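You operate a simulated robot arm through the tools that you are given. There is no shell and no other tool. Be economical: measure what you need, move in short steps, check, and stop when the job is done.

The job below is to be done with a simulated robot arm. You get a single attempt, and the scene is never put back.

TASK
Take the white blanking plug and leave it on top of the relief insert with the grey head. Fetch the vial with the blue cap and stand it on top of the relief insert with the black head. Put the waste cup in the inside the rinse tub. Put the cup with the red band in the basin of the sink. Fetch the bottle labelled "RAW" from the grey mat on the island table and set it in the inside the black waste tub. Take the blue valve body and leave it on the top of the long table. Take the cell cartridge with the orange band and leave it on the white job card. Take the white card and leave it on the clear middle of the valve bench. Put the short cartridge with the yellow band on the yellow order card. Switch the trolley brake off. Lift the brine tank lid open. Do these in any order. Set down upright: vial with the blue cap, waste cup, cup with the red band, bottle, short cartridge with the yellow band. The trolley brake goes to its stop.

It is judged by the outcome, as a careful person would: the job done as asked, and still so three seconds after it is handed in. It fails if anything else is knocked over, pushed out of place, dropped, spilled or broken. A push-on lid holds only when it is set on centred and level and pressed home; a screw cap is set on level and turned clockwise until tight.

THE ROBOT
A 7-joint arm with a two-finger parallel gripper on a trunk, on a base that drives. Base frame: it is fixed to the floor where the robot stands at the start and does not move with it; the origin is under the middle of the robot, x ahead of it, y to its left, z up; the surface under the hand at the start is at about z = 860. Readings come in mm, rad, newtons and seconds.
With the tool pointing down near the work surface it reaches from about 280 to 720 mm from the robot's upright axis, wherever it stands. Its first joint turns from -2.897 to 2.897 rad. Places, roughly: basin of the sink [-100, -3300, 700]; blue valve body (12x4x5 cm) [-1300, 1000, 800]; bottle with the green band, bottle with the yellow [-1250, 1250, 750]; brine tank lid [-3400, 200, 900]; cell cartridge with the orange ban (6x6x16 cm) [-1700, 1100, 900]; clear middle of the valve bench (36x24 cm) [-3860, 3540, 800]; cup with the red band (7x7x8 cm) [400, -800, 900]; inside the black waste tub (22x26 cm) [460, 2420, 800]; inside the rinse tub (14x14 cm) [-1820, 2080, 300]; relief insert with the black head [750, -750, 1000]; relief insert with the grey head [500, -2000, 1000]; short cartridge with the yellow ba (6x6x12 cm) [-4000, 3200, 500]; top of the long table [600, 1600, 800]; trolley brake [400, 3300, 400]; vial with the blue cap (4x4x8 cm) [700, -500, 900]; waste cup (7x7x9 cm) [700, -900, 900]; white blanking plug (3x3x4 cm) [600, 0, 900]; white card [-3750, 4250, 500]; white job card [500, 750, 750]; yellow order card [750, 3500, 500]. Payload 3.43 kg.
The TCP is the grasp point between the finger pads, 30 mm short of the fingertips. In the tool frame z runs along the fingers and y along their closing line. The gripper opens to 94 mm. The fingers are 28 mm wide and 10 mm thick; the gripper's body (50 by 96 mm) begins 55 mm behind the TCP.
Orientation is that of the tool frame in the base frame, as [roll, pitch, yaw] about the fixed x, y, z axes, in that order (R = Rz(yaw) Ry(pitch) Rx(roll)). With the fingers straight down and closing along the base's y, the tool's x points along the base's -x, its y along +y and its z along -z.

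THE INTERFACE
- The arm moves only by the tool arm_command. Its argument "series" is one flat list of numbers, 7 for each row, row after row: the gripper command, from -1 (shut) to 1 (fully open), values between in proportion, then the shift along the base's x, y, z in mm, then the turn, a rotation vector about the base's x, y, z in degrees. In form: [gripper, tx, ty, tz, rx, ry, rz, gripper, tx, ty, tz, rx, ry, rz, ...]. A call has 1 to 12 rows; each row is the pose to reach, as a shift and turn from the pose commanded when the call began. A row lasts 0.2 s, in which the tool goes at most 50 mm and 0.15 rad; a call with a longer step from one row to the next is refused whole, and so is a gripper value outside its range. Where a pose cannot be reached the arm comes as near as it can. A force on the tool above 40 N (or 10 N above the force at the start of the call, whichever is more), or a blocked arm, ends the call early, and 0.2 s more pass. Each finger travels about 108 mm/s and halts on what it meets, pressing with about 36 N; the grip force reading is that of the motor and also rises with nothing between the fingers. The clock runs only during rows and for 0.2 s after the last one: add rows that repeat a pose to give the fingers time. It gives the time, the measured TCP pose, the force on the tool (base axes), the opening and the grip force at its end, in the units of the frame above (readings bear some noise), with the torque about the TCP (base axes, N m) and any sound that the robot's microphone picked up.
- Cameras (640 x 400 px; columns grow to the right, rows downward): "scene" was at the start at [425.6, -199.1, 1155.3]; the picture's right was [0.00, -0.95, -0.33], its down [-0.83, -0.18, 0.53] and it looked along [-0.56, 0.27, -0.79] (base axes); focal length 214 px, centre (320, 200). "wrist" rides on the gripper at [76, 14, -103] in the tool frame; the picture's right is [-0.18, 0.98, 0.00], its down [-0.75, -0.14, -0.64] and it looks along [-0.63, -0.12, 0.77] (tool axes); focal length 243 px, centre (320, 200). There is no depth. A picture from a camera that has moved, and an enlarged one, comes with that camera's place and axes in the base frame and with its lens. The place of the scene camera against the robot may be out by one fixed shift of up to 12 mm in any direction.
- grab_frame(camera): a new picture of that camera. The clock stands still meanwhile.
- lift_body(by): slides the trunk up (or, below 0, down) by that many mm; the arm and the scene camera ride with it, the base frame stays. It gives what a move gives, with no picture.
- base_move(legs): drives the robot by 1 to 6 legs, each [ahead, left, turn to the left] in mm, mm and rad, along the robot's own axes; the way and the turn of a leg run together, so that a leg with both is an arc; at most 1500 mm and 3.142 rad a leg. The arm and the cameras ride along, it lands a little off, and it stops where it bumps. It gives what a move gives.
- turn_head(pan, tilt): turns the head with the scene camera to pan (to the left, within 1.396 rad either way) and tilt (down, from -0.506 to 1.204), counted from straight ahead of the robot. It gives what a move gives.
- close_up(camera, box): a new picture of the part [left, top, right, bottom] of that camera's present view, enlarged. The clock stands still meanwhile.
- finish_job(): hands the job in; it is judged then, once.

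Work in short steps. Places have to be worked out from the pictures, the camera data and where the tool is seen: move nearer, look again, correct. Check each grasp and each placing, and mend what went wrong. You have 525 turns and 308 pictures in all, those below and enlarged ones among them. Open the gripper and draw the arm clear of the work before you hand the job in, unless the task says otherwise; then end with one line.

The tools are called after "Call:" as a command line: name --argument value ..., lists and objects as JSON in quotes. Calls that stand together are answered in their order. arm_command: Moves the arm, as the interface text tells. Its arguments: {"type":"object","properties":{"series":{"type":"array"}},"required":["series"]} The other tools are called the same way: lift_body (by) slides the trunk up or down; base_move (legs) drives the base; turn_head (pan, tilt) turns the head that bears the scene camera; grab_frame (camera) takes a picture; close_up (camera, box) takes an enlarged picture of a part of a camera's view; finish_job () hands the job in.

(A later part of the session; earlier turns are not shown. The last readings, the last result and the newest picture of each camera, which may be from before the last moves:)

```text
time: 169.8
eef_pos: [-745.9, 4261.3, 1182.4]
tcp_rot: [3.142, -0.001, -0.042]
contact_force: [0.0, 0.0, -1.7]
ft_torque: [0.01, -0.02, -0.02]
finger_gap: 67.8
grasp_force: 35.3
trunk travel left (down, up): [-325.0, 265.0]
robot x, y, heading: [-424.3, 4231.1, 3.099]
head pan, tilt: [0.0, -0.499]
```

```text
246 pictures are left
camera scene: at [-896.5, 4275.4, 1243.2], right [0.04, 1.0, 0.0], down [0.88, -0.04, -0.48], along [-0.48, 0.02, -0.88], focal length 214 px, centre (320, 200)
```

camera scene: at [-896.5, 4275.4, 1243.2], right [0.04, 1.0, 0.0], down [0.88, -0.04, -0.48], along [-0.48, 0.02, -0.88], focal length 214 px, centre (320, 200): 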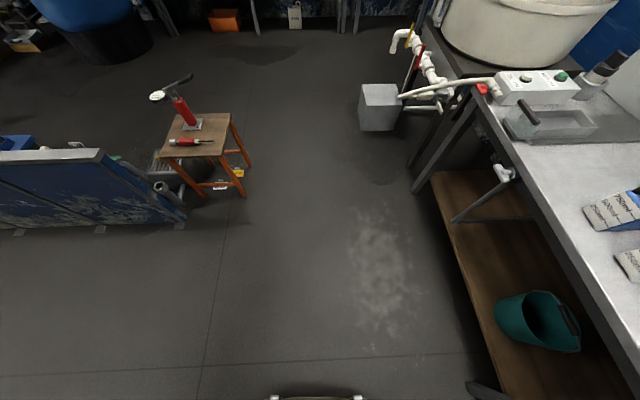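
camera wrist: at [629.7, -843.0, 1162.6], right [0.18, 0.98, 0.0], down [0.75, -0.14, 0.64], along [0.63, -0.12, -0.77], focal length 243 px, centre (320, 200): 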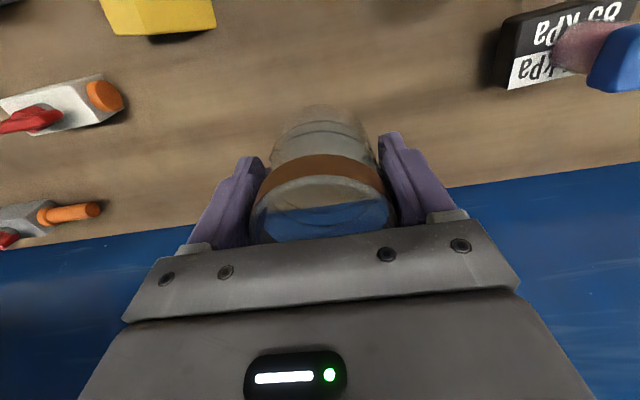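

The lane (y 3830–4670) is clear. I drive west along it.

Call:
base_move --legs '[[1400, 0, 0.04], [650, 0, 0]]'

Call:
turn_head --pan 0.8 --tilt -0.3

Call:
grab_frame --camera "scene"

```text
time: 179.9
eef_pos: [-2762.3, 4294.6, 1182.9]
tcp_rot: [-3.14, -0.001, -0.015]
contact_force: [-0.4, -0.4, -1.8]
ft_torque: [0.01, 0.01, -0.01]
finger_gap: 67.9
grasp_force: 36.9
trunk travel left (down, up): [-325.0, 265.0]
robot x, y, heading: [-2439.3, 4274.2, 3.127]
head pan, tilt: [0.0, -0.499]
```

```text
time: 181.0
eef_pos: [-2760.9, 4295.1, 1183.5]
tcp_rot: [3.141, -0.001, -0.016]
contact_force: [-0.2, -0.2, -2.4]
ft_torque: [0.0, -0.03, 0.03]
finger_gap: 67.8
grasp_force: 36.0
trunk travel left (down, up): [-325.0, 265.0]
robot x, y, heading: [-2442.0, 4274.9, 3.125]
head pan, tilt: [0.799, -0.3]
```

```text
245 pictures are left
camera scene: at [-2898.0, 4248.8, 1255.4], right [0.01, 0.7, -0.72], down [0.95, -0.23, -0.21], along [-0.31, -0.68, -0.67], focal length 214 px, centre (320, 200)
```

scene: 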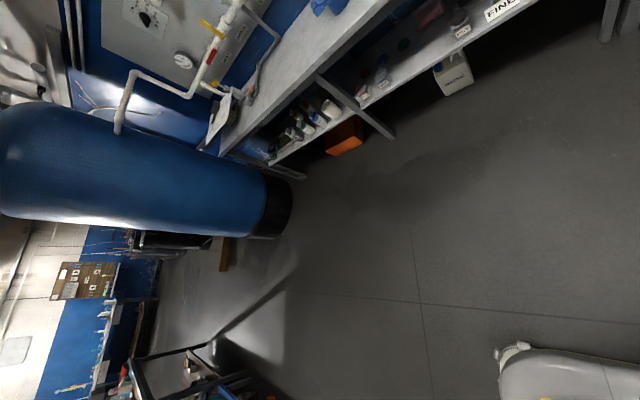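

Floor to the south is clear. I turn south and drive part way.

Call:
base_move --legs '[[0, 0, 1.587], [1300, 0, 0]]'

Call:
turn_head --pan 0.6 --tilt -0.4

Call:
grab_frame --camera "scene"

```text
time: 191.3
eef_pos: [-2453.2, 2659.9, 1182.6]
tcp_rot: [3.141, 0.0, 1.572]
contact_force: [-0.1, 0.0, -2.2]
ft_torque: [0.0, 0.0, 0.03]
finger_gap: 67.4
grasp_force: 36.0
trunk travel left (down, up): [-325.0, 265.0]
robot x, y, heading: [-2438.4, 2979.8, -1.572]
head pan, tilt: [0.799, -0.3]
```

```text
time: 192.1
eef_pos: [-2451.6, 2661.1, 1183.1]
tcp_rot: [3.14, 0.001, 1.573]
contact_force: [0.2, 0.4, -1.9]
ft_torque: [0.02, 0.02, -0.02]
finger_gap: 67.9
grasp_force: 36.0
trunk travel left (down, up): [-325.0, 265.0]
robot x, y, heading: [-2432.1, 2981.1, -1.57]
head pan, tilt: [0.6, -0.4]
```

```text
244 pictures are left
camera scene: at [-2410.6, 2526.8, 1249.8], right [-0.82, 0.0, -0.57], down [0.22, 0.92, -0.32], along [0.52, -0.39, -0.76], focal length 214 px, centre (320, 200)
```

scene: 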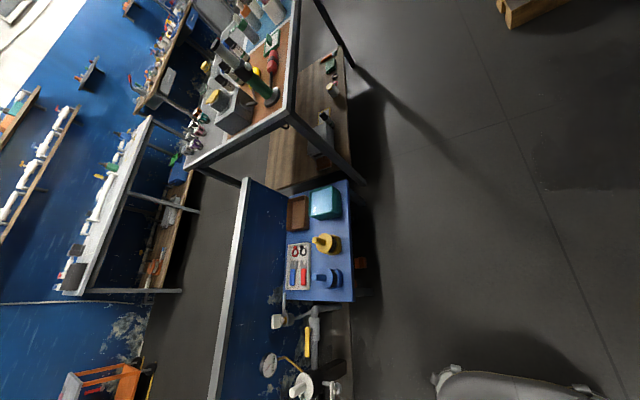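

Behind the screen stands a low blue cart-top with a brown tub, a teal box and some pieces. I enlarge it.

Call:
close_up --camera "scene" --box '[230, 160, 390, 310]'

```text
2.67 times, centred on (310, 235) of scene
camera zoom: at [-2410.6, 2526.8, 1249.8], right [-0.82, 0.0, -0.57], down [0.22, 0.92, -0.32], along [0.52, -0.39, -0.76], focal length 572 px, centre (347, 107)
```

zoom: 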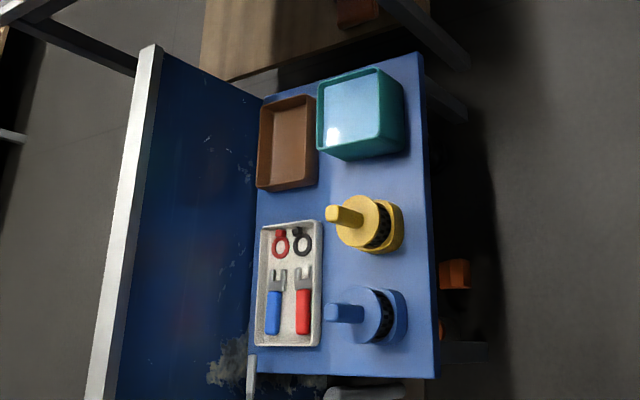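

The teal tub, at about (-1836, 2099), is the rinse tub; the low cart's west edge is at x≈-1945. I drive south to y≈2095 and turn to face east.

Call:
base_move --legs '[[885, 0, 0], [0, 0, 1.57]]'

Call:
lift_body --by -200

Call:
turn_head --pan 0.0 --tilt -0.45

Call:
grab_frame --camera "scene"

```text
time: 200.5
eef_pos: [-2108.5, 2076.2, 1183.2]
tcp_rot: [3.14, 0.0, 3.13]
contact_force: [0.1, -0.7, -1.8]
ft_torque: [-0.04, 0.02, -0.03]
finger_gap: 67.9
grasp_force: 36.2
trunk travel left (down, up): [-325.0, 265.0]
robot x, y, heading: [-2430.0, 2096.3, -0.009]
head pan, tilt: [0.6, -0.4]
```

```text
time: 202.7
eef_pos: [-2109.2, 2076.9, 982.6]
tcp_rot: [-3.141, 0.001, 3.129]
contact_force: [-0.1, 0.6, -2.2]
ft_torque: [0.0, 0.02, 0.01]
finger_gap: 67.9
grasp_force: 35.6
trunk travel left (down, up): [-125.0, 465.0]
robot x, y, heading: [-2432.6, 2097.4, -0.01]
head pan, tilt: [0.6, -0.4]
```

```text
time: 203.7
eef_pos: [-2108.9, 2075.7, 982.2]
tcp_rot: [-3.141, -0.001, 3.129]
contact_force: [0.5, 0.8, -2.2]
ft_torque: [0.02, 0.04, -0.02]
finger_gap: 67.8
grasp_force: 36.1
trunk travel left (down, up): [-125.0, 465.0]
robot x, y, heading: [-2430.8, 2097.4, -0.01]
head pan, tilt: [0.0, -0.45]
```

```text
242 pictures are left
camera scene: at [-1962.3, 2083.2, 1040.0], right [-0.01, -1.0, 0.0], down [-0.9, 0.01, -0.43], along [0.43, 0.0, -0.9], focal length 214 px, centre (320, 200)
```

scene: 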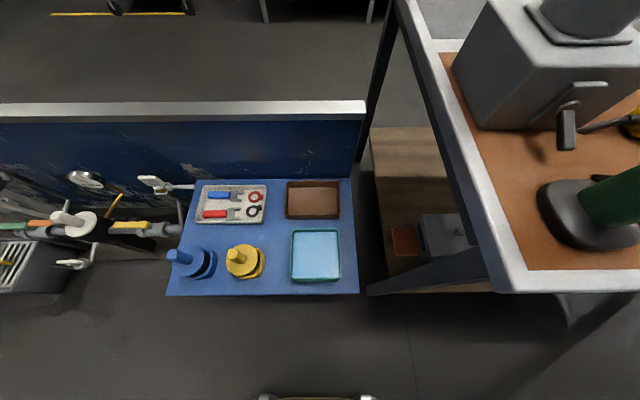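

The tub's rim centre computes to about (-1840, 2096). I move the hand out above it and look with the wrist camera.

Call:
arm_command --series '[-1, 35, 3, 0, 0, 0, 0, -1, 75, 6, 0, 0, 0, 0, -1, 115, 9, 0, 0, 0, 0, -1, 155, 12, -10, 0, 0, 0, -1, 195, 15, -30, 0, 0, 0, -1, 230, 18, -60, 0, 0, 0, -1, 260, 20, -90, 0, 0, 0, -1, 270, 20, -130, 0, 0, 0, -1, 270, 20, -170, 0, 0, 0, -1, 270, 20, -180, 0, 0, 0]'

Call:
grab_frame --camera "wrist"

Call:
grab_frame --camera "scene"

```text
time: 205.9
eef_pos: [-1840.3, 2097.2, 801.9]
tcp_rot: [3.141, -0.002, 3.127]
contact_force: [0.8, 0.1, -2.5]
ft_torque: [-0.03, 0.01, -0.02]
finger_gap: 68.2
grasp_force: 36.2
trunk travel left (down, up): [-125.0, 465.0]
robot x, y, heading: [-2432.2, 2097.0, -0.012]
head pan, tilt: [0.0, -0.45]
```

```text
241 pictures are left
camera wrist: at [-1915.3, 2112.3, 903.1], right [0.2, 0.98, 0.0], down [0.75, -0.15, 0.64], along [0.63, -0.13, -0.77], focal length 243 px, centre (320, 200)
```

wrist: 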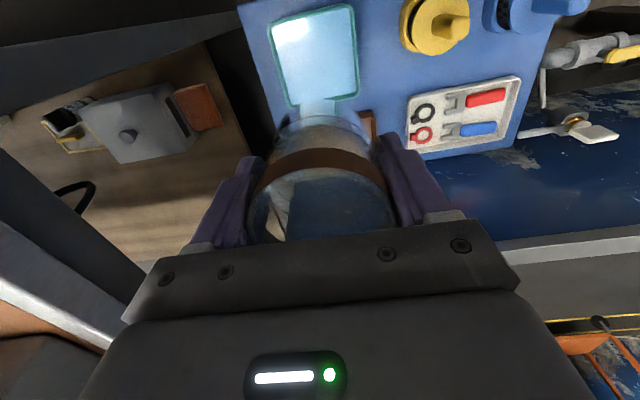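

```text
240 pictures are left
camera scene: at [-1693.4, 2103.3, 857.9], right [-0.01, -1.0, 0.0], down [-0.9, 0.01, -0.43], along [0.43, -0.01, -0.9], focal length 214 px, centre (320, 200)
```

scene: 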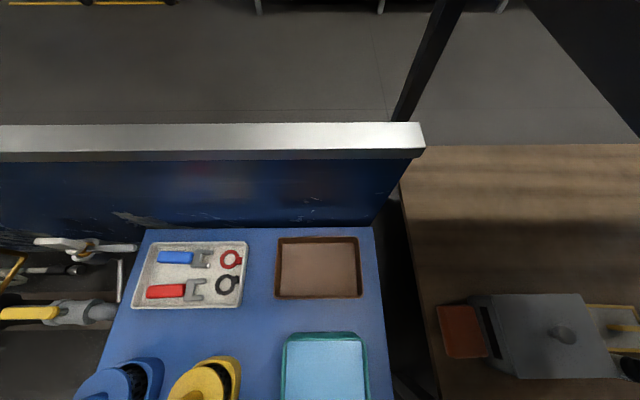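

The tub's rim is near z≈365, centre about (-1830, 2091). I lower the trunk fully and check again.

Call:
lift_body --by -125

Call:
arm_command --series '[-1, 4, -2, -30, 0, 0, 0, -1, 8, -5, -60, 0, 0, 0, -1, 8, -5, -90, 0, 0, 0, -1, 8, -5, -120, 0, 0, 0, -1, 8, -5, -150, 0, 0, 0]'

Call:
grab_frame --camera "wrist"

```text
time: 207.4
eef_pos: [-1839.9, 2096.5, 677.6]
tcp_rot: [-3.141, 0.0, 3.129]
contact_force: [0.1, 0.6, -2.0]
ft_torque: [0.0, 0.05, 0.0]
finger_gap: 67.7
grasp_force: 36.4
trunk travel left (down, up): [0.0, 590.0]
robot x, y, heading: [-2430.3, 2094.2, -0.009]
head pan, tilt: [0.0, -0.45]
```

```text
time: 208.6
eef_pos: [-1834.2, 2090.0, 525.8]
tcp_rot: [3.141, -0.002, 3.13]
contact_force: [0.2, 0.0, -1.7]
ft_torque: [-0.01, -0.03, -0.03]
finger_gap: 68.0
grasp_force: 36.0
trunk travel left (down, up): [0.0, 590.0]
robot x, y, heading: [-2429.3, 2098.4, -0.013]
head pan, tilt: [0.0, -0.45]
```

```text
239 pictures are left
camera wrist: at [-1909.5, 2106.4, 627.6], right [0.2, 0.98, 0.0], down [0.75, -0.15, 0.64], along [0.63, -0.13, -0.77], focal length 243 px, centre (320, 200)
```

wrist: 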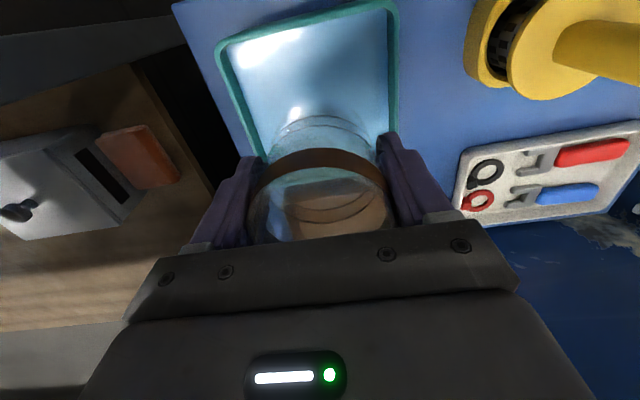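

Rim z≈367 confirmed by its width; tub centre about (-1818, 2087). I correct by 14 mm and descend to just above the inside.

Call:
arm_command --series '[-1, 7, -1, -15, 0, 0, 0, -1, 14, -3, -35, 0, 0, 0, -1, 14, -3, -55, 0, 0, 0, -1, 14, -3, -75, 0, 0, 0, -1, 14, -3, -95, 0, 0, 0, -1, 14, -3, -110, 0, 0, 0, -1, 14, -3, -120, 0, 0, 0]'

Call:
grab_frame --camera "wrist"

```text
time: 210.2
eef_pos: [-1819.1, 2087.6, 405.6]
tcp_rot: [-3.141, -0.001, 3.128]
contact_force: [-0.4, 1.5, -1.7]
ft_torque: [0.02, 0.01, -0.01]
finger_gap: 68.0
grasp_force: 35.8
trunk travel left (down, up): [0.0, 590.0]
robot x, y, heading: [-2430.7, 2099.1, -0.014]
head pan, tilt: [0.0, -0.45]
```

```text
238 pictures are left
camera wrist: at [-1894.4, 2103.0, 508.0], right [0.2, 0.98, 0.0], down [0.75, -0.15, 0.64], along [0.63, -0.13, -0.77], focal length 243 px, centre (320, 200)
```

wrist: 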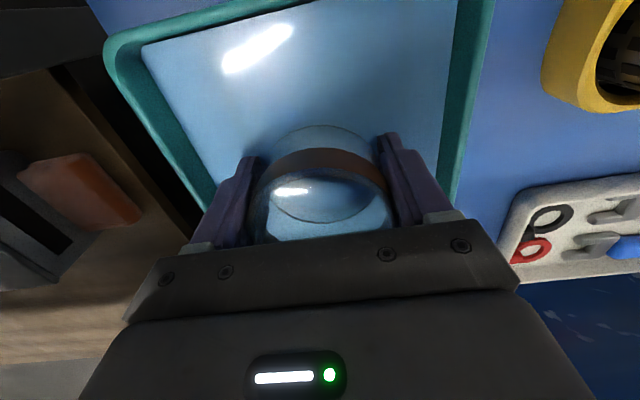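

Centred in the tub. I descend in small steps until the cup touches the bottom.

Call:
arm_command --series '[-1, 0, 0, -6, 0, 0, 0, -1, 0, 0, -12, 0, 0, 0, -1, 0, 0, -18, 0, 0, 0, -1, 0, 0, -24, 0, 0, 0, -1, 0, 0, -28, 0, 0, 0, -1, 0, 0, -32, 0, 0, 0, -1, 0, 0, -36, 0, 0, 0, -1, 0, 0, -40, 0, 0, 0, -1, 0, 0, -44, 0, 0, 0, -1, 0, 0, -48, 0, 0, 0]'

Call:
grab_frame --camera "wrist"

```text
time: 212.4
eef_pos: [-1830.6, 2080.3, 376.5]
tcp_rot: [3.141, -0.001, 3.129]
contact_force: [0.4, -0.1, -2.5]
ft_torque: [0.05, 0.02, -0.04]
finger_gap: 67.9
grasp_force: 36.1
out of reach, approached as far as the arm can: row 4, 5, 6, 7, 8, 9, 10
trunk travel left (down, up): [0.0, 590.0]
robot x, y, heading: [-2430.8, 2098.7, -0.006]
head pan, tilt: [0.0, -0.45]
```

```text
237 pictures are left
camera wrist: at [-1906.3, 2096.6, 478.2], right [0.2, 0.98, 0.0], down [0.75, -0.15, 0.64], along [0.63, -0.13, -0.77], focal length 243 px, centre (320, 200)
```

wrist: 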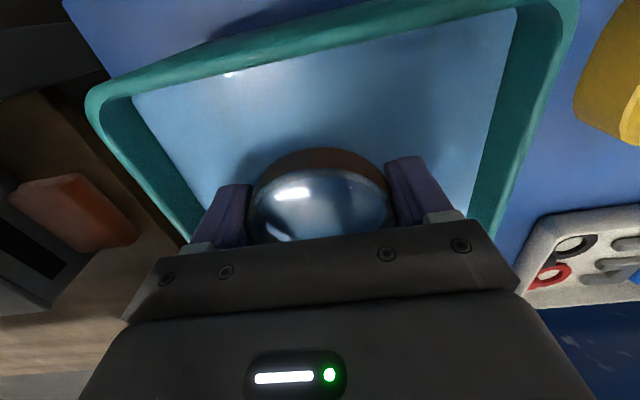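

The arm is at its reach limit here at 376, with no contact yet. I lift clear of the tub, bring the robot 130 mm closer and shift the hand back accordingly.

Call:
arm_command --series '[-1, 0, 0, 25, 0, 0, 0, -1, 0, 0, 60, 0, 0, 0, -1, 0, 0, 95, 0, 0, 0, -1, 0, 0, 130, 0, 0, 0, -1, -30, 0, 155, 0, 0, 0, -1, -65, 0, 160, 0, 0, 0, -1, -100, 0, 160, 0, 0, 0, -1, -130, 0, 160, 0, 0, 0]'

Call:
base_move --legs '[[130, 0, 0.008]]'

Call:
grab_frame --camera "wrist"

```text
time: 214.2
eef_pos: [-1962.6, 2084.7, 536.4]
tcp_rot: [3.141, 0.001, 3.13]
contact_force: [0.3, -0.7, -2.7]
ft_torque: [0.01, 0.01, -0.03]
finger_gap: 68.0
grasp_force: 35.8
trunk travel left (down, up): [0.0, 590.0]
robot x, y, heading: [-2432.4, 2099.6, -0.011]
head pan, tilt: [0.0, -0.45]
```

```text
time: 215.5
eef_pos: [-1831.7, 2090.7, 536.1]
tcp_rot: [3.141, 0.0, 3.141]
contact_force: [-0.1, -0.6, -1.3]
ft_torque: [0.0, 0.01, 0.01]
finger_gap: 67.8
grasp_force: 35.7
trunk travel left (down, up): [0.0, 590.0]
robot x, y, heading: [-2297.2, 2096.5, 0.0]
head pan, tilt: [0.0, -0.45]
```

```text
236 pictures are left
camera wrist: at [-1906.0, 2104.8, 638.3], right [0.18, 0.98, 0.0], down [0.75, -0.14, 0.64], along [0.63, -0.12, -0.77], focal length 243 px, centre (320, 200)
```

wrist: 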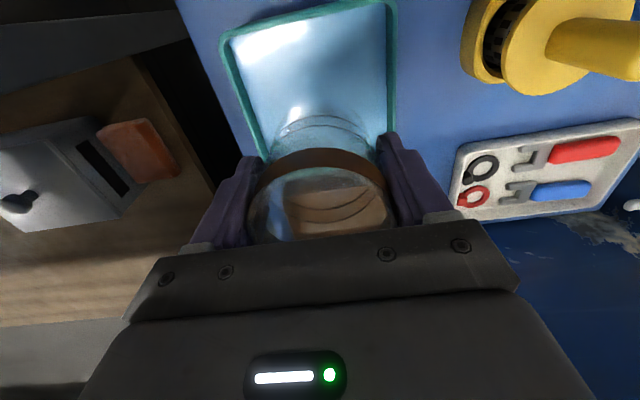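

Now at reach 466. I move 13 mm forward, 3 mm right and descend again down to contact.

Call:
arm_command --series '[-1, 6, -2, -30, 0, 0, 0, -1, 13, -3, -60, 0, 0, 0, -1, 13, -3, -90, 0, 0, 0, -1, 13, -3, -120, 0, 0, 0, -1, 13, -3, -140, 0, 0, 0, -1, 13, -3, -155, 0, 0, 0, -1, 13, -3, -161, 0, 0, 0, -1, 13, -3, -166, 0, 0, 0, -1, 13, -3, -170, 0, 0, 0, -1, 13, -3, -174, 0, 0, 0, -1, 13, -3, -178, 0, 0, 0]'

```text
time: 217.9
eef_pos: [-1815.8, 2087.5, 360.6]
tcp_rot: [-3.14, 0.006, -3.141]
contact_force: [2.7, 2.0, 31.0]
ft_torque: [0.18, -0.14, 0.0]
finger_gap: 67.2
grasp_force: 36.0
trunk travel left (down, up): [0.0, 590.0]
robot x, y, heading: [-2298.2, 2096.9, 0.001]
head pan, tilt: [0.0, -0.45]
```

Contact at 361. I ease, open, and rise.

Call:
arm_command --series '[-1, 0, 0, 3, 0, 0, 0, 0.55, 0, 0, 3, 0, 0, 0, 0.75, 0, 0, 3, 0, 0, 0, 0.75, 0, 0, 3, 0, 0, 0, 0.75, 0, 0, 25, 0, 0, 0, 0.75, 0, 0, 60, 0, 0, 0, 0.75, 0, 0, 100, 0, 0, 0, 0.75, 0, 0, 145, 0, 0, 0, 0.75, -20, 0, 190, 0, 0, 0]'

Call:
grab_frame --camera "wrist"

```text
time: 219.9
eef_pos: [-1840.1, 2087.1, 548.5]
tcp_rot: [3.142, -0.003, 3.14]
contact_force: [-0.5, -0.1, -0.7]
ft_torque: [0.01, -0.01, 0.0]
finger_gap: 82.1
grasp_force: 0.1
trunk travel left (down, up): [0.0, 590.0]
robot x, y, heading: [-2298.0, 2096.2, 0.003]
head pan, tilt: [0.0, -0.45]
```

```text
235 pictures are left
camera wrist: at [-1916.3, 2101.3, 651.4], right [0.18, 0.98, 0.0], down [0.75, -0.14, 0.64], along [0.63, -0.12, -0.77], focal length 243 px, centre (320, 200)
```

wrist: 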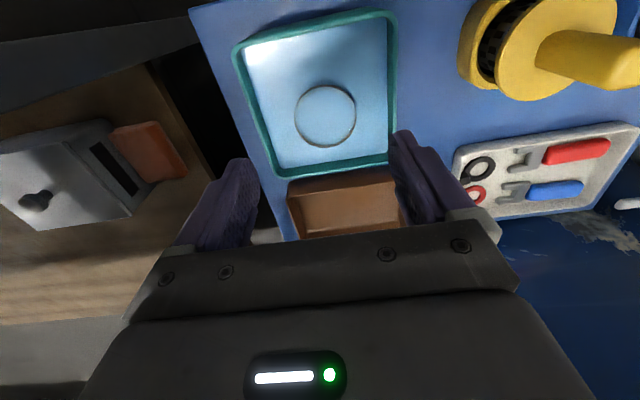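

The cup stands upright in the tub. I raise, retract the arm, and back away toward the west side; next is the brine tank lid.

Call:
arm_command --series '[0.75, -10, 0, 45, 0, 0, 0, 0.75, -25, 0, 90, 0, 0, 0, 0.75, -60, 0, 120, 0, 0, 0, 0.75, -100, 0, 140, 0, 0, 0, 0.75, -130, 0, 150, 0, 0, 0]'

Call:
lift_body --by 450

Call:
base_move --legs '[[-300, 0, 0], [0, 0, -2.3]]'

Call:
turn_head --pan 0.0 --tilt -0.506

Call:
grab_frame --camera "scene"

```text
time: 221.1
eef_pos: [-1967.5, 2086.5, 696.8]
tcp_rot: [3.141, -0.003, -3.14]
contact_force: [-0.1, -0.7, 0.1]
ft_torque: [0.0, 0.03, 0.01]
finger_gap: 82.3
grasp_force: 0.0
trunk travel left (down, up): [0.0, 590.0]
robot x, y, heading: [-2299.9, 2096.4, 0.0]
head pan, tilt: [0.0, -0.45]
```

```text
refused: 450 is not a number from -400 to 400
```

```text
time: 228.7
eef_pos: [-2833.8, 1853.7, 696.0]
tcp_rot: [-3.14, 0.0, 0.847]
contact_force: [-0.4, -0.4, -1.0]
ft_torque: [-0.02, -0.03, 0.0]
finger_gap: 82.3
grasp_force: 0.0
trunk travel left (down, up): [0.0, 590.0]
robot x, y, heading: [-2607.6, 2095.3, -2.297]
head pan, tilt: [0.0, -0.45]
```

```text
time: 229.3
eef_pos: [-2833.5, 1852.5, 696.7]
tcp_rot: [3.142, -0.001, 0.846]
contact_force: [0.2, -0.7, 0.3]
ft_torque: [-0.03, 0.04, 0.01]
finger_gap: 82.4
grasp_force: 0.2
trunk travel left (down, up): [0.0, 590.0]
robot x, y, heading: [-2609.8, 2092.7, -2.295]
head pan, tilt: [0.0, -0.499]
```

```text
234 pictures are left
camera scene: at [-2933.9, 1748.7, 756.9], right [-0.75, 0.66, 0.0], down [0.58, 0.66, -0.48], along [-0.32, -0.36, -0.88], focal length 214 px, centre (320, 200)
```

scene: 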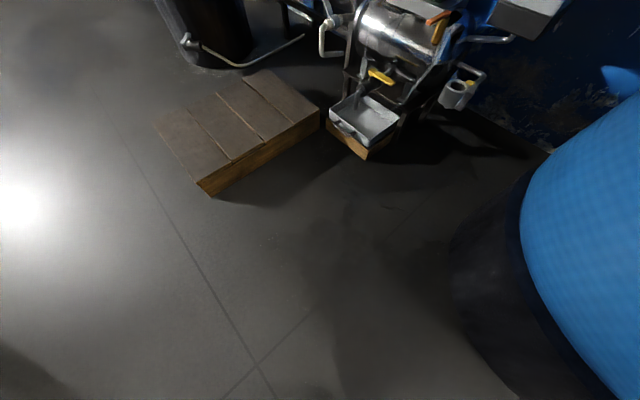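

Raising the trunk for a better view; there's a wooden pallet step on the floor ahead.

Call:
lift_body --by 400

Call:
turn_head --pan 0.4 --tilt -0.506

Call:
grab_frame --camera "scene"

```text
time: 233.1
eef_pos: [-2835.0, 1852.9, 1096.1]
tcp_rot: [-3.141, 0.0, 0.847]
contact_force: [0.6, 0.7, -0.5]
ft_torque: [0.02, 0.0, 0.01]
finger_gap: 82.3
grasp_force: 0.0
trunk travel left (down, up): [-400.0, 190.0]
robot x, y, heading: [-2608.4, 2094.0, -2.296]
head pan, tilt: [0.0, -0.499]
```

```text
time: 234.0
eef_pos: [-2834.4, 1853.7, 1096.7]
tcp_rot: [-3.142, 0.0, 0.846]
contact_force: [0.3, -0.4, -0.2]
ft_torque: [-0.04, -0.02, 0.01]
finger_gap: 82.2
grasp_force: 0.0
trunk travel left (down, up): [-400.0, 190.0]
robot x, y, heading: [-2608.9, 2095.4, -2.295]
head pan, tilt: [0.4, -0.499]
```

```text
233 pictures are left
camera scene: at [-2914.5, 1731.4, 1162.2], right [-0.69, 0.61, -0.39], down [0.72, 0.53, -0.44], along [-0.06, -0.58, -0.81], focal length 214 px, centre (320, 200)
```

scene: 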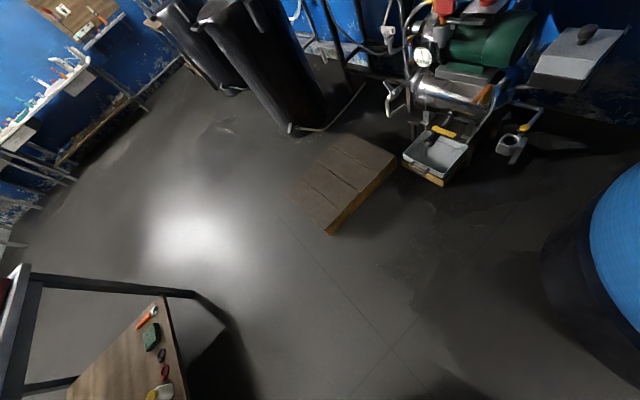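

The black tank at about (-3340, 130) should be the brine tank; the pallet spans x -2900…-3470, y 700…1130, and the island's west edge is near x=-1990. I drive south between them along x≈-2430.

Call:
base_move --legs '[[0, 0, 0.725], [500, 180, 0], [1350, 0, 0], [0, 0, -1.57]]'

Call:
turn_head --pan 0.0 --tilt -0.506

Call:
grab_frame --camera "scene"

```text
time: 249.3
eef_pos: [-2815.5, 249.8, 1096.8]
tcp_rot: [-3.141, 0.0, -0.052]
contact_force: [-0.6, -0.1, 0.5]
ft_torque: [0.0, -0.01, 0.01]
finger_gap: 82.2
grasp_force: 0.0
trunk travel left (down, up): [-400.0, 190.0]
robot x, y, heading: [-2484.5, 222.6, 3.085]
head pan, tilt: [0.4, -0.499]
```

```text
time: 250.1
eef_pos: [-2814.1, 248.6, 1097.7]
tcp_rot: [3.141, 0.0, -0.054]
contact_force: [-0.5, 0.5, 0.4]
ft_torque: [0.01, -0.01, 0.01]
finger_gap: 82.3
grasp_force: 0.0
trunk travel left (down, up): [-400.0, 190.0]
robot x, y, heading: [-2483.7, 220.8, 3.087]
head pan, tilt: [0.0, -0.499]
```

```text
232 pictures are left
camera scene: at [-2965.1, 266.1, 1156.9], right [0.05, 1.0, 0.0], down [0.88, -0.05, -0.48], along [-0.48, 0.03, -0.88], focal length 214 px, centre (320, 200)
```

scene: 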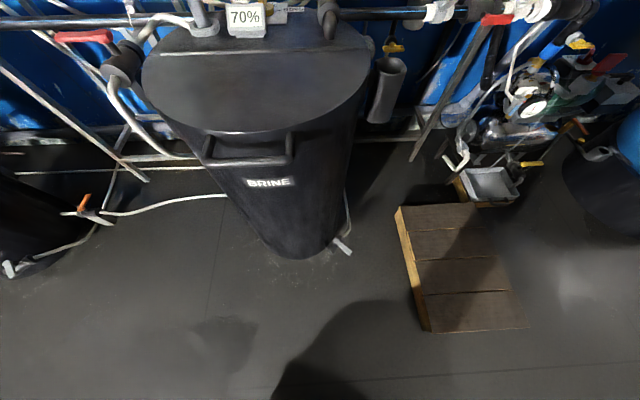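

The BRINE tank's lid has a bar handle on its front edge. I enlarge it.

Call:
close_up --camera "scene" --box '[110, 0, 410, 200]'

```text
2.00 times, centred on (260, 100) of scene
camera zoom: at [-2965.1, 266.1, 1156.9], right [0.05, 1.0, 0.0], down [0.88, -0.05, -0.48], along [-0.48, 0.03, -0.88], focal length 429 px, centre (440, 400)
```

zoom: 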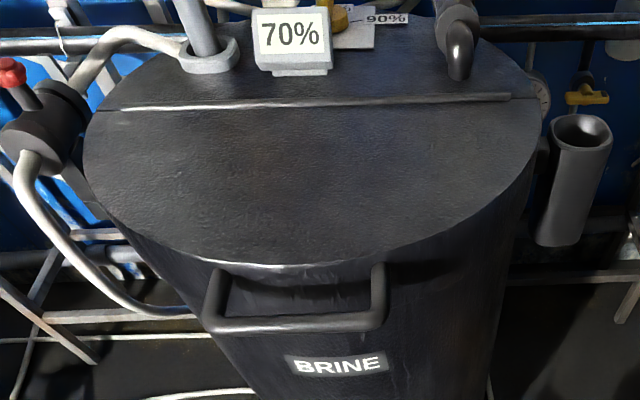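

The lid's hinge line is near x≈-3485, its bar handle near (-3192, 163, ~880). I drive in to x≈-2870, centred on y≈163, facing west.

Call:
base_move --legs '[[385, 40, 0.055]]'

Call:
grab_frame --camera "wrist"

Call:
grab_frame --camera "scene"

```text
time: 252.5
eef_pos: [-3197.3, 202.0, 1096.6]
tcp_rot: [3.141, -0.002, 0.003]
contact_force: [-0.6, -0.6, 0.8]
ft_torque: [-0.01, -0.03, -0.02]
finger_gap: 82.3
grasp_force: 0.0
trunk travel left (down, up): [-400.0, 190.0]
robot x, y, heading: [-2862.6, 192.4, -3.142]
head pan, tilt: [0.0, -0.499]
```

```text
230 pictures are left
camera wrist: at [-3120.4, 188.0, 1198.6], right [-0.18, -0.98, 0.0], down [-0.75, 0.14, 0.64], along [-0.63, 0.12, -0.77], focal length 243 px, centre (320, 200)
```

wrist: 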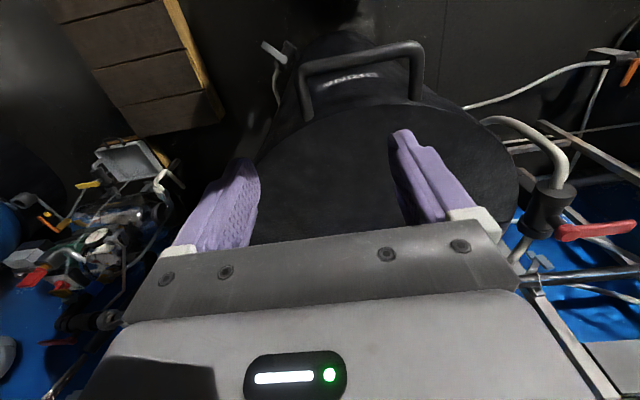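

```text
229 pictures are left
camera scene: at [-3347.3, 209.8, 1156.5], right [0.0, 1.0, 0.0], down [0.88, 0.0, -0.48], along [-0.48, 0.0, -0.88], focal length 214 px, centre (320, 200)
```

scene: 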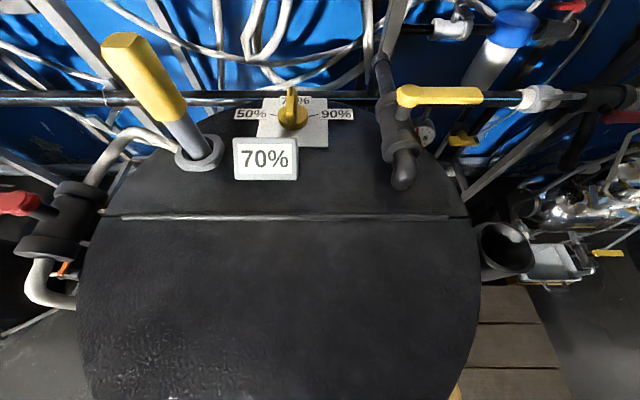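

Triangulated: the bar is near (-3175, 162, 900), about 15 mm thick; the hinge near x≈-3455, z≈915. I turn the tool by -90° so the fingers close along x, above the bar.

Call:
arm_command --series '[0.0, 2, -4, 0, 0, 0, -8.2, 0.0, 4, -8, 0, 0, 0, -16.4, 0.0, 6, -12, 0, 0, 0, -24.6, 0.0, 8, -16, 0, 0, 0, -32.8, 0.0, 10, -20, 0, 0, 0, -41, 0.0, 12, -24, 0, 0, 0, -49.2, 0.0, 14, -28, 0, 0, 0, -57.4, 0.0, 16, -32, 0, 0, 0, -65.6, 0.0, 18, -36, 0, 0, 0, -73.8, 0.0, 20, -40, 0, 0, 0, -82, 0.0, 20, -40, 0, 0, 0, -90, 0.0, 20, -40, 0, 0, 0, -90]'

Call:
grab_frame --camera "wrist"

```text
time: 255.1
eef_pos: [-3175.9, 161.3, 1096.8]
tcp_rot: [-3.141, 0.001, -1.571]
contact_force: [0.7, -0.3, -0.2]
ft_torque: [0.01, -0.02, 0.0]
finger_gap: 47.0
grasp_force: 0.1
trunk travel left (down, up): [-400.0, 190.0]
robot x, y, heading: [-2862.4, 194.3, -3.142]
head pan, tilt: [0.0, -0.499]
```

```text
228 pictures are left
camera wrist: at [-3190.5, 85.9, 1198.7], right [-0.98, 0.18, 0.0], down [0.14, 0.75, 0.64], along [0.12, 0.63, -0.77], focal length 243 px, centre (320, 200)
```

wrist: 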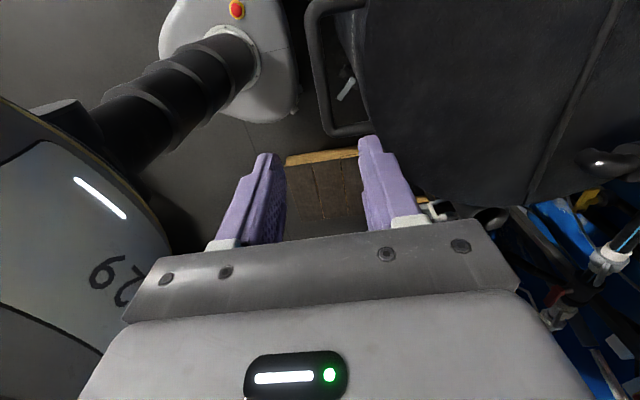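

The bar runs along y (93–221) at x≈-3174, exactly between the fingers. I descend to z≈898 and close on it.

Call:
arm_command --series '[0.0, 1, -3, -45, 0, 0, 0, 0.0, 1, -3, -90, 0, 0, 0, 0.0, 1, -3, -135, 0, 0, 0, 0.0, 1, -3, -170, 0, 0, 0, 0.0, 1, -3, -185, 0, 0, 0]'

Call:
grab_frame --camera "wrist"

```text
time: 256.3
eef_pos: [-3174.1, 157.8, 910.7]
tcp_rot: [-3.141, -0.001, -1.57]
contact_force: [0.0, 0.7, -0.1]
ft_torque: [0.01, 0.01, -0.02]
finger_gap: 46.9
grasp_force: 0.0
trunk travel left (down, up): [-400.0, 190.0]
robot x, y, heading: [-2864.0, 190.5, -3.14]
head pan, tilt: [0.0, -0.499]
```

```text
227 pictures are left
camera wrist: at [-3187.9, 82.4, 1013.1], right [-0.98, 0.18, 0.0], down [0.14, 0.75, 0.64], along [0.12, 0.63, -0.77], focal length 243 px, centre (320, 200)
```

wrist: 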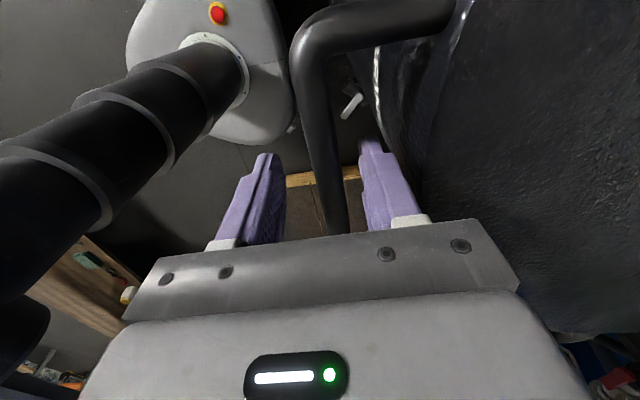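

Call:
arm_command --series '[0.0, 0, 0, -9, 0, 0, 0, -1, 0, 0, -9, 0, 0, 0, -1, 0, 0, -9, 0, 0, 0, -1, 0, 0, -9, 0, 0, 0]'

Call:
grab_frame --camera "wrist"

```text
time: 257.3
eef_pos: [-3179.4, 157.9, 901.4]
tcp_rot: [3.139, 0.001, -1.568]
contact_force: [-36.2, -0.8, 12.4]
ft_torque: [0.32, 0.25, 0.49]
finger_gap: 20.0
grasp_force: 44.9
trunk travel left (down, up): [-400.0, 190.0]
robot x, y, heading: [-2863.8, 190.5, -3.139]
head pan, tilt: [0.0, -0.499]
```

```text
226 pictures are left
camera wrist: at [-3193.1, 82.0, 1003.8], right [-0.98, 0.18, 0.0], down [0.14, 0.75, 0.64], along [0.11, 0.63, -0.77], focal length 243 px, centre (320, 200)
```

wrist: 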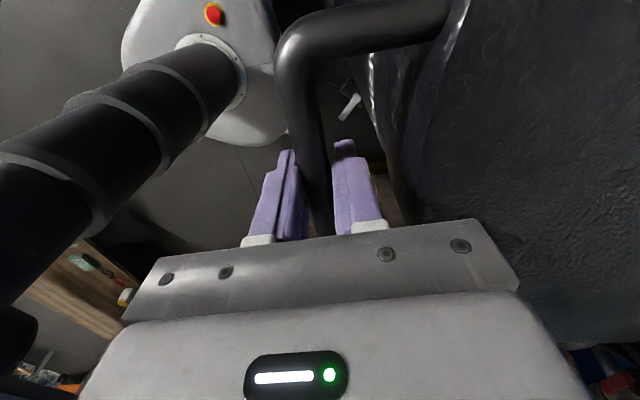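

The bar (20 mm) is gripped; it sits about 6 mm nearer the tank than commanded. I relieve that and begin the arc, up to about 20°, watching the force.

Call:
arm_command --series '[-1, -6, 0, 0, 0, 0, 0, -1, -6, 0, 12, 0, 0, 0, -1, -6, 0, 24, 0, 0, 0, -1, -7, 0, 36, 0, 0, 0, -1, -8, 0, 48, 0, 0, 0, -1, -12, 0, 72, 0, 0, 0, -1, -18, 0, 95, 0, 0, 0, -1, -18, 0, 95, 0, 0, 0]'

Call:
grab_frame --camera "wrist"

```text
time: 259.1
eef_pos: [-3190.8, 158.9, 996.9]
tcp_rot: [-3.14, 0.002, -1.568]
contact_force: [11.4, -11.7, 1.4]
ft_torque: [0.0, -0.06, 0.32]
finger_gap: 18.8
grasp_force: 45.1
trunk travel left (down, up): [-400.0, 190.0]
robot x, y, heading: [-2863.9, 193.5, -3.138]
head pan, tilt: [0.0, -0.499]
```

```text
225 pictures are left
camera wrist: at [-3204.1, 82.2, 1099.8], right [-0.98, 0.18, 0.0], down [0.14, 0.75, 0.64], along [0.12, 0.63, -0.77], focal length 243 px, centre (320, 200)
```

wrist: 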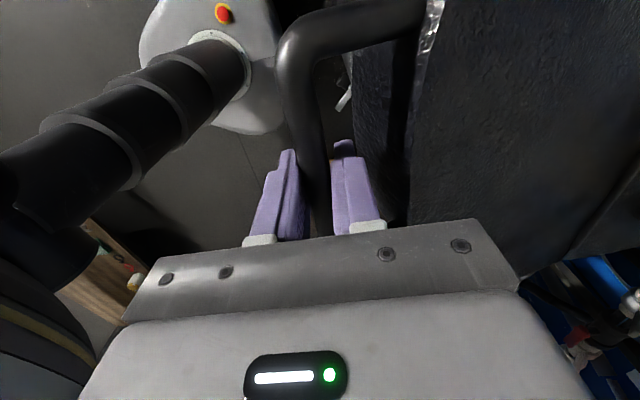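

The lid follows. I continue the arc to about 60°.

Call:
arm_command --series '[-1, -8, 0, 23, 0, 0, 0, -1, -18, 0, 45, 0, 0, 0, -1, -30, 0, 66, 0, 0, 0, -1, -44, 0, 86, 0, 0, 0, -1, -59, 0, 104, 0, 0, 0, -1, -76, 0, 121, 0, 0, 0, -1, -94, 0, 137, 0, 0, 0, -1, -114, 0, 151, 0, 0, 0, -1, -114, 0, 151, 0, 0, 0]'

Call:
grab_frame --camera "wrist"

```text
time: 260.1
eef_pos: [-3220.3, 158.3, 1070.0]
tcp_rot: [-3.132, -0.003, -1.569]
contact_force: [18.3, 1.0, 8.6]
ft_torque: [0.18, -0.46, 0.35]
finger_gap: 15.5
grasp_force: 44.8
trunk travel left (down, up): [-400.0, 190.0]
robot x, y, heading: [-2867.4, 194.3, -3.144]
head pan, tilt: [0.0, -0.499]
stopped in row 4: the force on the tool passed its limit at 42 N (the readings are from after the stop); the commanded pose is now the measured one
```

```text
224 pictures are left
camera wrist: at [-3235.4, 82.7, 1171.9], right [-0.98, 0.18, -0.01], down [0.13, 0.76, 0.64], along [0.12, 0.63, -0.77], focal length 243 px, centre (320, 200)
```

wrist: 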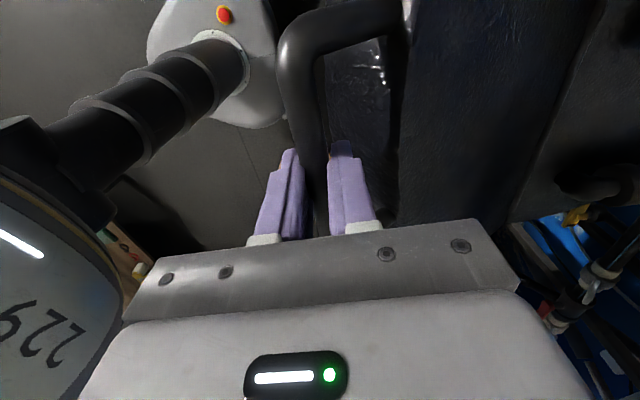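

The force points outward: the hinge lies farther back than assumed (about x≈-3490). I refit the arc (radius ≈314) and go on in smaller steps.

Call:
arm_command --series '[-1, -4, 0, 6, 0, 0, 0, -1, -9, 0, 14, 0, 0, 0, -1, -15, 0, 23, 0, 0, 0, -1, -23, 0, 34, 0, 0, 0, -1, -32, 0, 44, 0, 0, 0, -1, -41, 0, 54, 0, 0, 0, -1, -51, 0, 64, 0, 0, 0, -1, -61, 0, 73, 0, 0, 0, -1, -72, 0, 82, 0, 0, 0]'

Call:
grab_frame --camera "wrist"

```text
time: 262.1
eef_pos: [-3298.3, 158.3, 1151.3]
tcp_rot: [-3.137, -0.002, -1.568]
contact_force: [-2.9, 1.1, -7.9]
ft_torque: [0.0, 0.0, 0.11]
finger_gap: 15.4
grasp_force: 45.4
trunk travel left (down, up): [-400.0, 190.0]
robot x, y, heading: [-2864.8, 195.9, -3.138]
head pan, tilt: [0.0, -0.499]
```

```text
223 pictures are left
camera wrist: at [-3312.4, 82.5, 1253.8], right [-0.98, 0.18, -0.01], down [0.14, 0.75, 0.64], along [0.12, 0.63, -0.77], focal length 243 px, centre (320, 200)
```

wrist: 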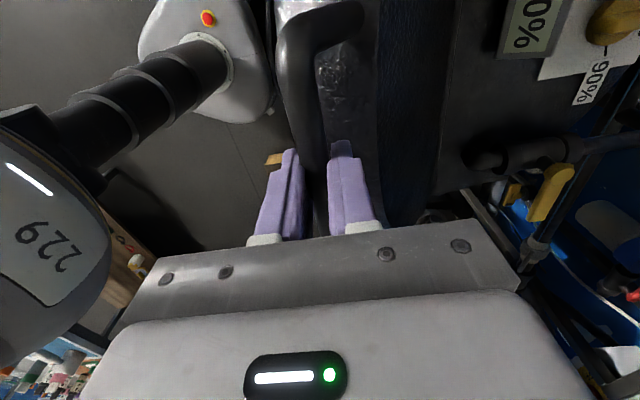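

Force is small now and the lid is up about 52°. I continue to about 77°.

Call:
arm_command --series '[-1, -11, 0, 9, 0, 0, 0, -1, -23, 0, 17, 0, 0, 0, -1, -34, 0, 24, 0, 0, 0, -1, -46, 0, 31, 0, 0, 0, -1, -58, 0, 37, 0, 0, 0, -1, -71, 0, 42, 0, 0, 0, -1, -83, 0, 47, 0, 0, 0, -1, -96, 0, 52, 0, 0, 0, -1, -109, 0, 56, 0, 0, 0, -1, -122, 0, 59, 0, 0, 0]'

Call:
grab_frame --camera "wrist"

```text
time: 263.1
eef_pos: [-3344.9, 158.8, 1180.3]
tcp_rot: [-3.132, 0.002, -1.567]
contact_force: [-12.1, 0.6, -30.1]
ft_torque: [0.53, 0.02, -0.04]
finger_gap: 15.7
grasp_force: 45.3
trunk travel left (down, up): [-400.0, 190.0]
robot x, y, heading: [-2864.4, 196.4, -3.136]
head pan, tilt: [0.0, -0.499]
stopped in row 5: the force on the tool passed its limit at 43 N (the readings are from after the stop); the commanded pose is now the measured one
```

```text
222 pictures are left
camera wrist: at [-3359.3, 82.2, 1281.6], right [-0.98, 0.18, -0.01], down [0.13, 0.75, 0.64], along [0.12, 0.63, -0.76], focal length 243 px, centre (320, 200)
```

wrist: 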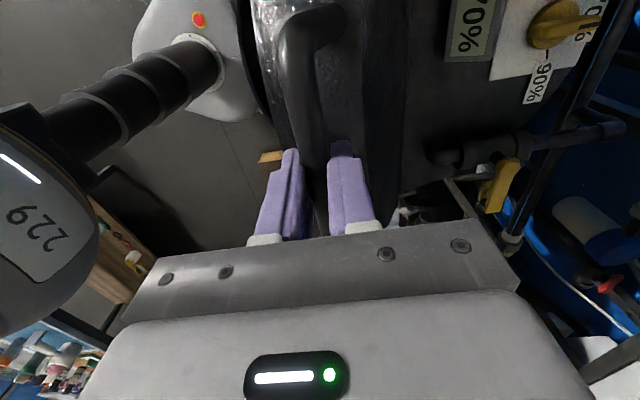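

The bar is being pulled radially, so a rigid grip fights the hinge. I loosen to a 28 mm gap so that the bar stays captive but free, and carry on along the arc.

Call:
arm_command --series '[-0.4, 0, 0, 0, 0, 0, 0, -0.4, -4, 0, 2, 0, 0, 0, -0.4, -14, 0, 6, 0, 0, 0, -0.4, -25, 0, 10, 0, 0, 0, -0.4, -37, 0, 14, 0, 0, 0, -0.4, -50, 0, 18, 0, 0, 0, -0.4, -63, 0, 21, 0, 0, 0, -0.4, -76, 0, 24, 0, 0, 0]'

Call:
grab_frame --camera "wrist"

```text
time: 264.9
eef_pos: [-3418.0, 157.3, 1204.1]
tcp_rot: [-3.138, -0.002, -1.566]
contact_force: [-0.8, 0.2, 0.2]
ft_torque: [-0.03, 0.01, 0.01]
finger_gap: 28.4
grasp_force: 0.0
trunk travel left (down, up): [-400.0, 190.0]
robot x, y, heading: [-2866.9, 193.6, -3.141]
head pan, tilt: [0.0, -0.499]
```

```text
221 pictures are left
camera wrist: at [-3432.1, 81.7, 1306.6], right [-0.98, 0.18, -0.01], down [0.14, 0.75, 0.64], along [0.12, 0.63, -0.77], focal length 243 px, centre (320, 200)
```

wrist: 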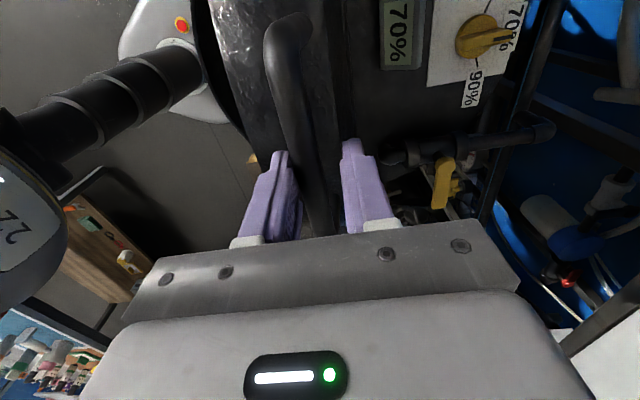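

The lid is near 80° with no force at all. I continue to about 98°.

Call:
arm_command --series '[-0.4, -13, 0, 3, 0, 0, 0, -0.4, -26, 0, 5, 0, 0, 0, -0.4, -39, 0, 7, 0, 0, 0, -0.4, -53, 0, 7, 0, 0, 0, -0.4, -67, 0, 7, 0, 0, 0, -0.4, -80, 0, 6, 0, 0, 0, -0.4, -94, 0, 4, 0, 0, 0, -0.4, -107, 0, 2, 0, 0, 0]'

Call:
grab_frame --camera "wrist"

```text
time: 266.7
eef_pos: [-3522.2, 158.0, 1209.0]
tcp_rot: [-3.135, 0.0, -1.569]
contact_force: [12.9, 1.8, 1.5]
ft_torque: [0.08, -0.29, -0.18]
finger_gap: 35.3
grasp_force: 6.0
trunk travel left (down, up): [-400.0, 190.0]
robot x, y, heading: [-2865.7, 192.8, -3.138]
head pan, tilt: [0.0, -0.499]
```

```text
220 pictures are left
camera wrist: at [-3536.4, 82.5, 1310.4], right [-0.98, 0.18, -0.01], down [0.14, 0.75, 0.64], along [0.12, 0.63, -0.77], focal length 243 px, centre (320, 200)
```

wrist: 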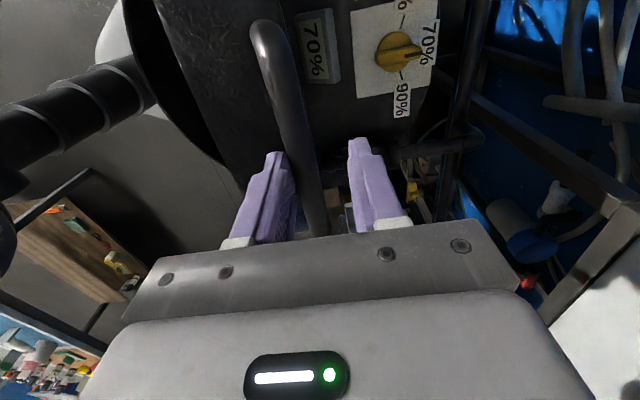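

The lid has met its stop just past vertical. I ease back, rise clear of the bar and check that it stays.

Call:
arm_command --series '[-0.2, 6, 0, 0, 0, 0, 0, 0.0, 4, 0, 15, 0, 0, 0, 0.0, 2, 0, 45, 0, 0, 0, 0.0, 2, 0, 80, 0, 0, 0, 0.0, 40, 0, 90, 0, 0, 0, 0.0, 80, 0, 90, 0, 0, 0, 0.0, 120, 0, 90, 0, 0, 0, 0.0, 165, 0, 90, 0, 0, 0, 0.0, 210, 0, 80, 0, 0, 0]'

Call:
grab_frame --camera "wrist"

```text
time: 268.7
eef_pos: [-3311.8, 161.7, 1289.2]
tcp_rot: [-3.136, 0.0, -1.568]
contact_force: [0.3, -0.9, -0.5]
ft_torque: [0.0, 0.03, -0.02]
finger_gap: 47.0
grasp_force: 0.0
trunk travel left (down, up): [-400.0, 190.0]
robot x, y, heading: [-2863.4, 191.7, -3.143]
head pan, tilt: [0.0, -0.499]
```

```text
219 pictures are left
camera wrist: at [-3325.8, 86.4, 1391.3], right [-0.98, 0.18, 0.0], down [0.14, 0.75, 0.64], along [0.12, 0.63, -0.77], focal length 243 px, centre (320, 200)
```

wrist: 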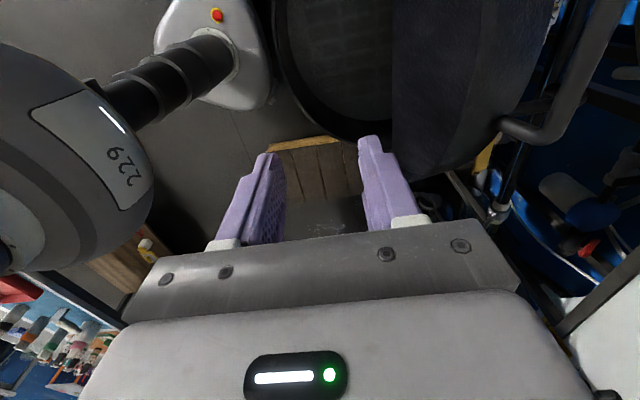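

The lid stays open. I turn the tool back by 90° while retracting.

Call:
arm_command --series '[0.5, 15, 0, 0, 0, 0, 8.2, 0.5, 30, 0, 0, 0, 0, 16.4, 0.5, 45, 0, 0, 0, 0, 24.6, 0.5, 60, 0, 0, 0, 0, 32.8, 0.5, 75, 0, 0, 0, 0, 41, 0.5, 90, 5, 0, 0, 0, 49.2, 0.5, 100, 10, 0, 0, 0, 57.4, 0.5, 110, 15, 0, 0, 0, 65.6, 0.5, 120, 20, 0, 0, 0, 73.8, 0.5, 125, 25, 0, 0, 0, 82, 0.5, 125, 28, 0, 0, 0, 90]'

Call:
base_move --legs '[[-380, 0, 0], [0, 0, -1.57]]'

Call:
grab_frame --camera "scene"

```text
time: 271.1
eef_pos: [-3188.2, 185.4, 1289.3]
tcp_rot: [-3.137, 0.0, 0.008]
contact_force: [-0.5, -0.9, 0.1]
ft_torque: [-0.02, 0.02, -0.03]
finger_gap: 70.7
grasp_force: 0.0
trunk travel left (down, up): [-400.0, 190.0]
robot x, y, heading: [-2860.8, 194.7, -3.142]
head pan, tilt: [0.0, -0.499]
```

```text
time: 277.3
eef_pos: [-2492.2, 515.6, 1289.3]
tcp_rot: [-3.138, 0.001, -1.581]
contact_force: [0.6, -0.2, -0.6]
ft_torque: [0.0, 0.02, 0.02]
finger_gap: 70.7
grasp_force: 0.1
trunk travel left (down, up): [-400.0, 190.0]
robot x, y, heading: [-2484.9, 191.4, 1.559]
head pan, tilt: [0.0, -0.499]
```

```text
218 pictures are left
camera scene: at [-2490.7, 674.0, 1348.9], right [1.0, -0.01, 0.0], down [-0.01, -0.88, -0.48], along [0.01, 0.48, -0.88], focal length 214 px, centre (320, 200)
```

scene: 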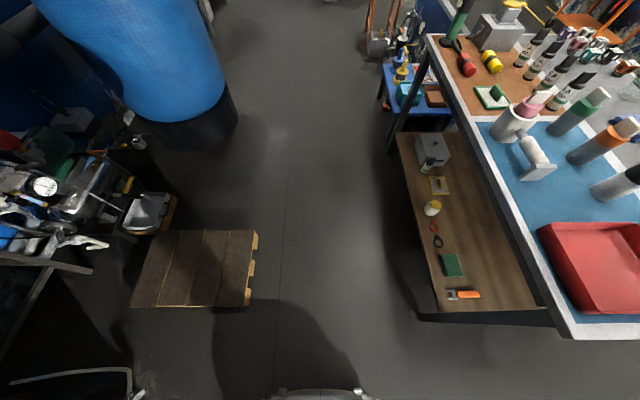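

Clear way north. I drive up to about y=3650 along x≈-2450 and turn west toward the valve bench.

Call:
base_move --legs '[[1450, 0, 0.012], [1450, 0, 0], [550, 0, 0], [0, 0, 1.57]]'

Call:
grab_frame --camera "scene"

```text
time: 298.0
eef_pos: [-2790.3, 3669.9, 1288.7]
tcp_rot: [-3.138, 0.001, -0.001]
contact_force: [0.3, -0.3, -0.6]
ft_torque: [-0.02, 0.02, 0.01]
finger_gap: 70.5
grasp_force: 0.0
trunk travel left (down, up): [-400.0, 190.0]
robot x, y, heading: [-2467.8, 3671.4, 3.137]
head pan, tilt: [0.0, -0.499]
```

```text
217 pictures are left
camera scene: at [-2940.7, 3678.1, 1348.9], right [0.0, 1.0, 0.0], down [0.88, 0.0, -0.48], along [-0.48, 0.01, -0.88], focal length 214 px, centre (320, 200)
```

scene: 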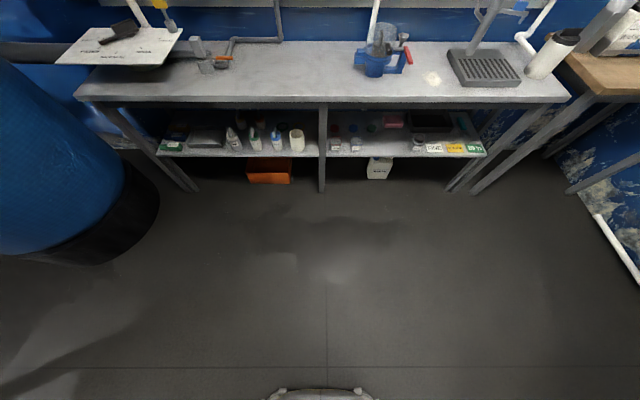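

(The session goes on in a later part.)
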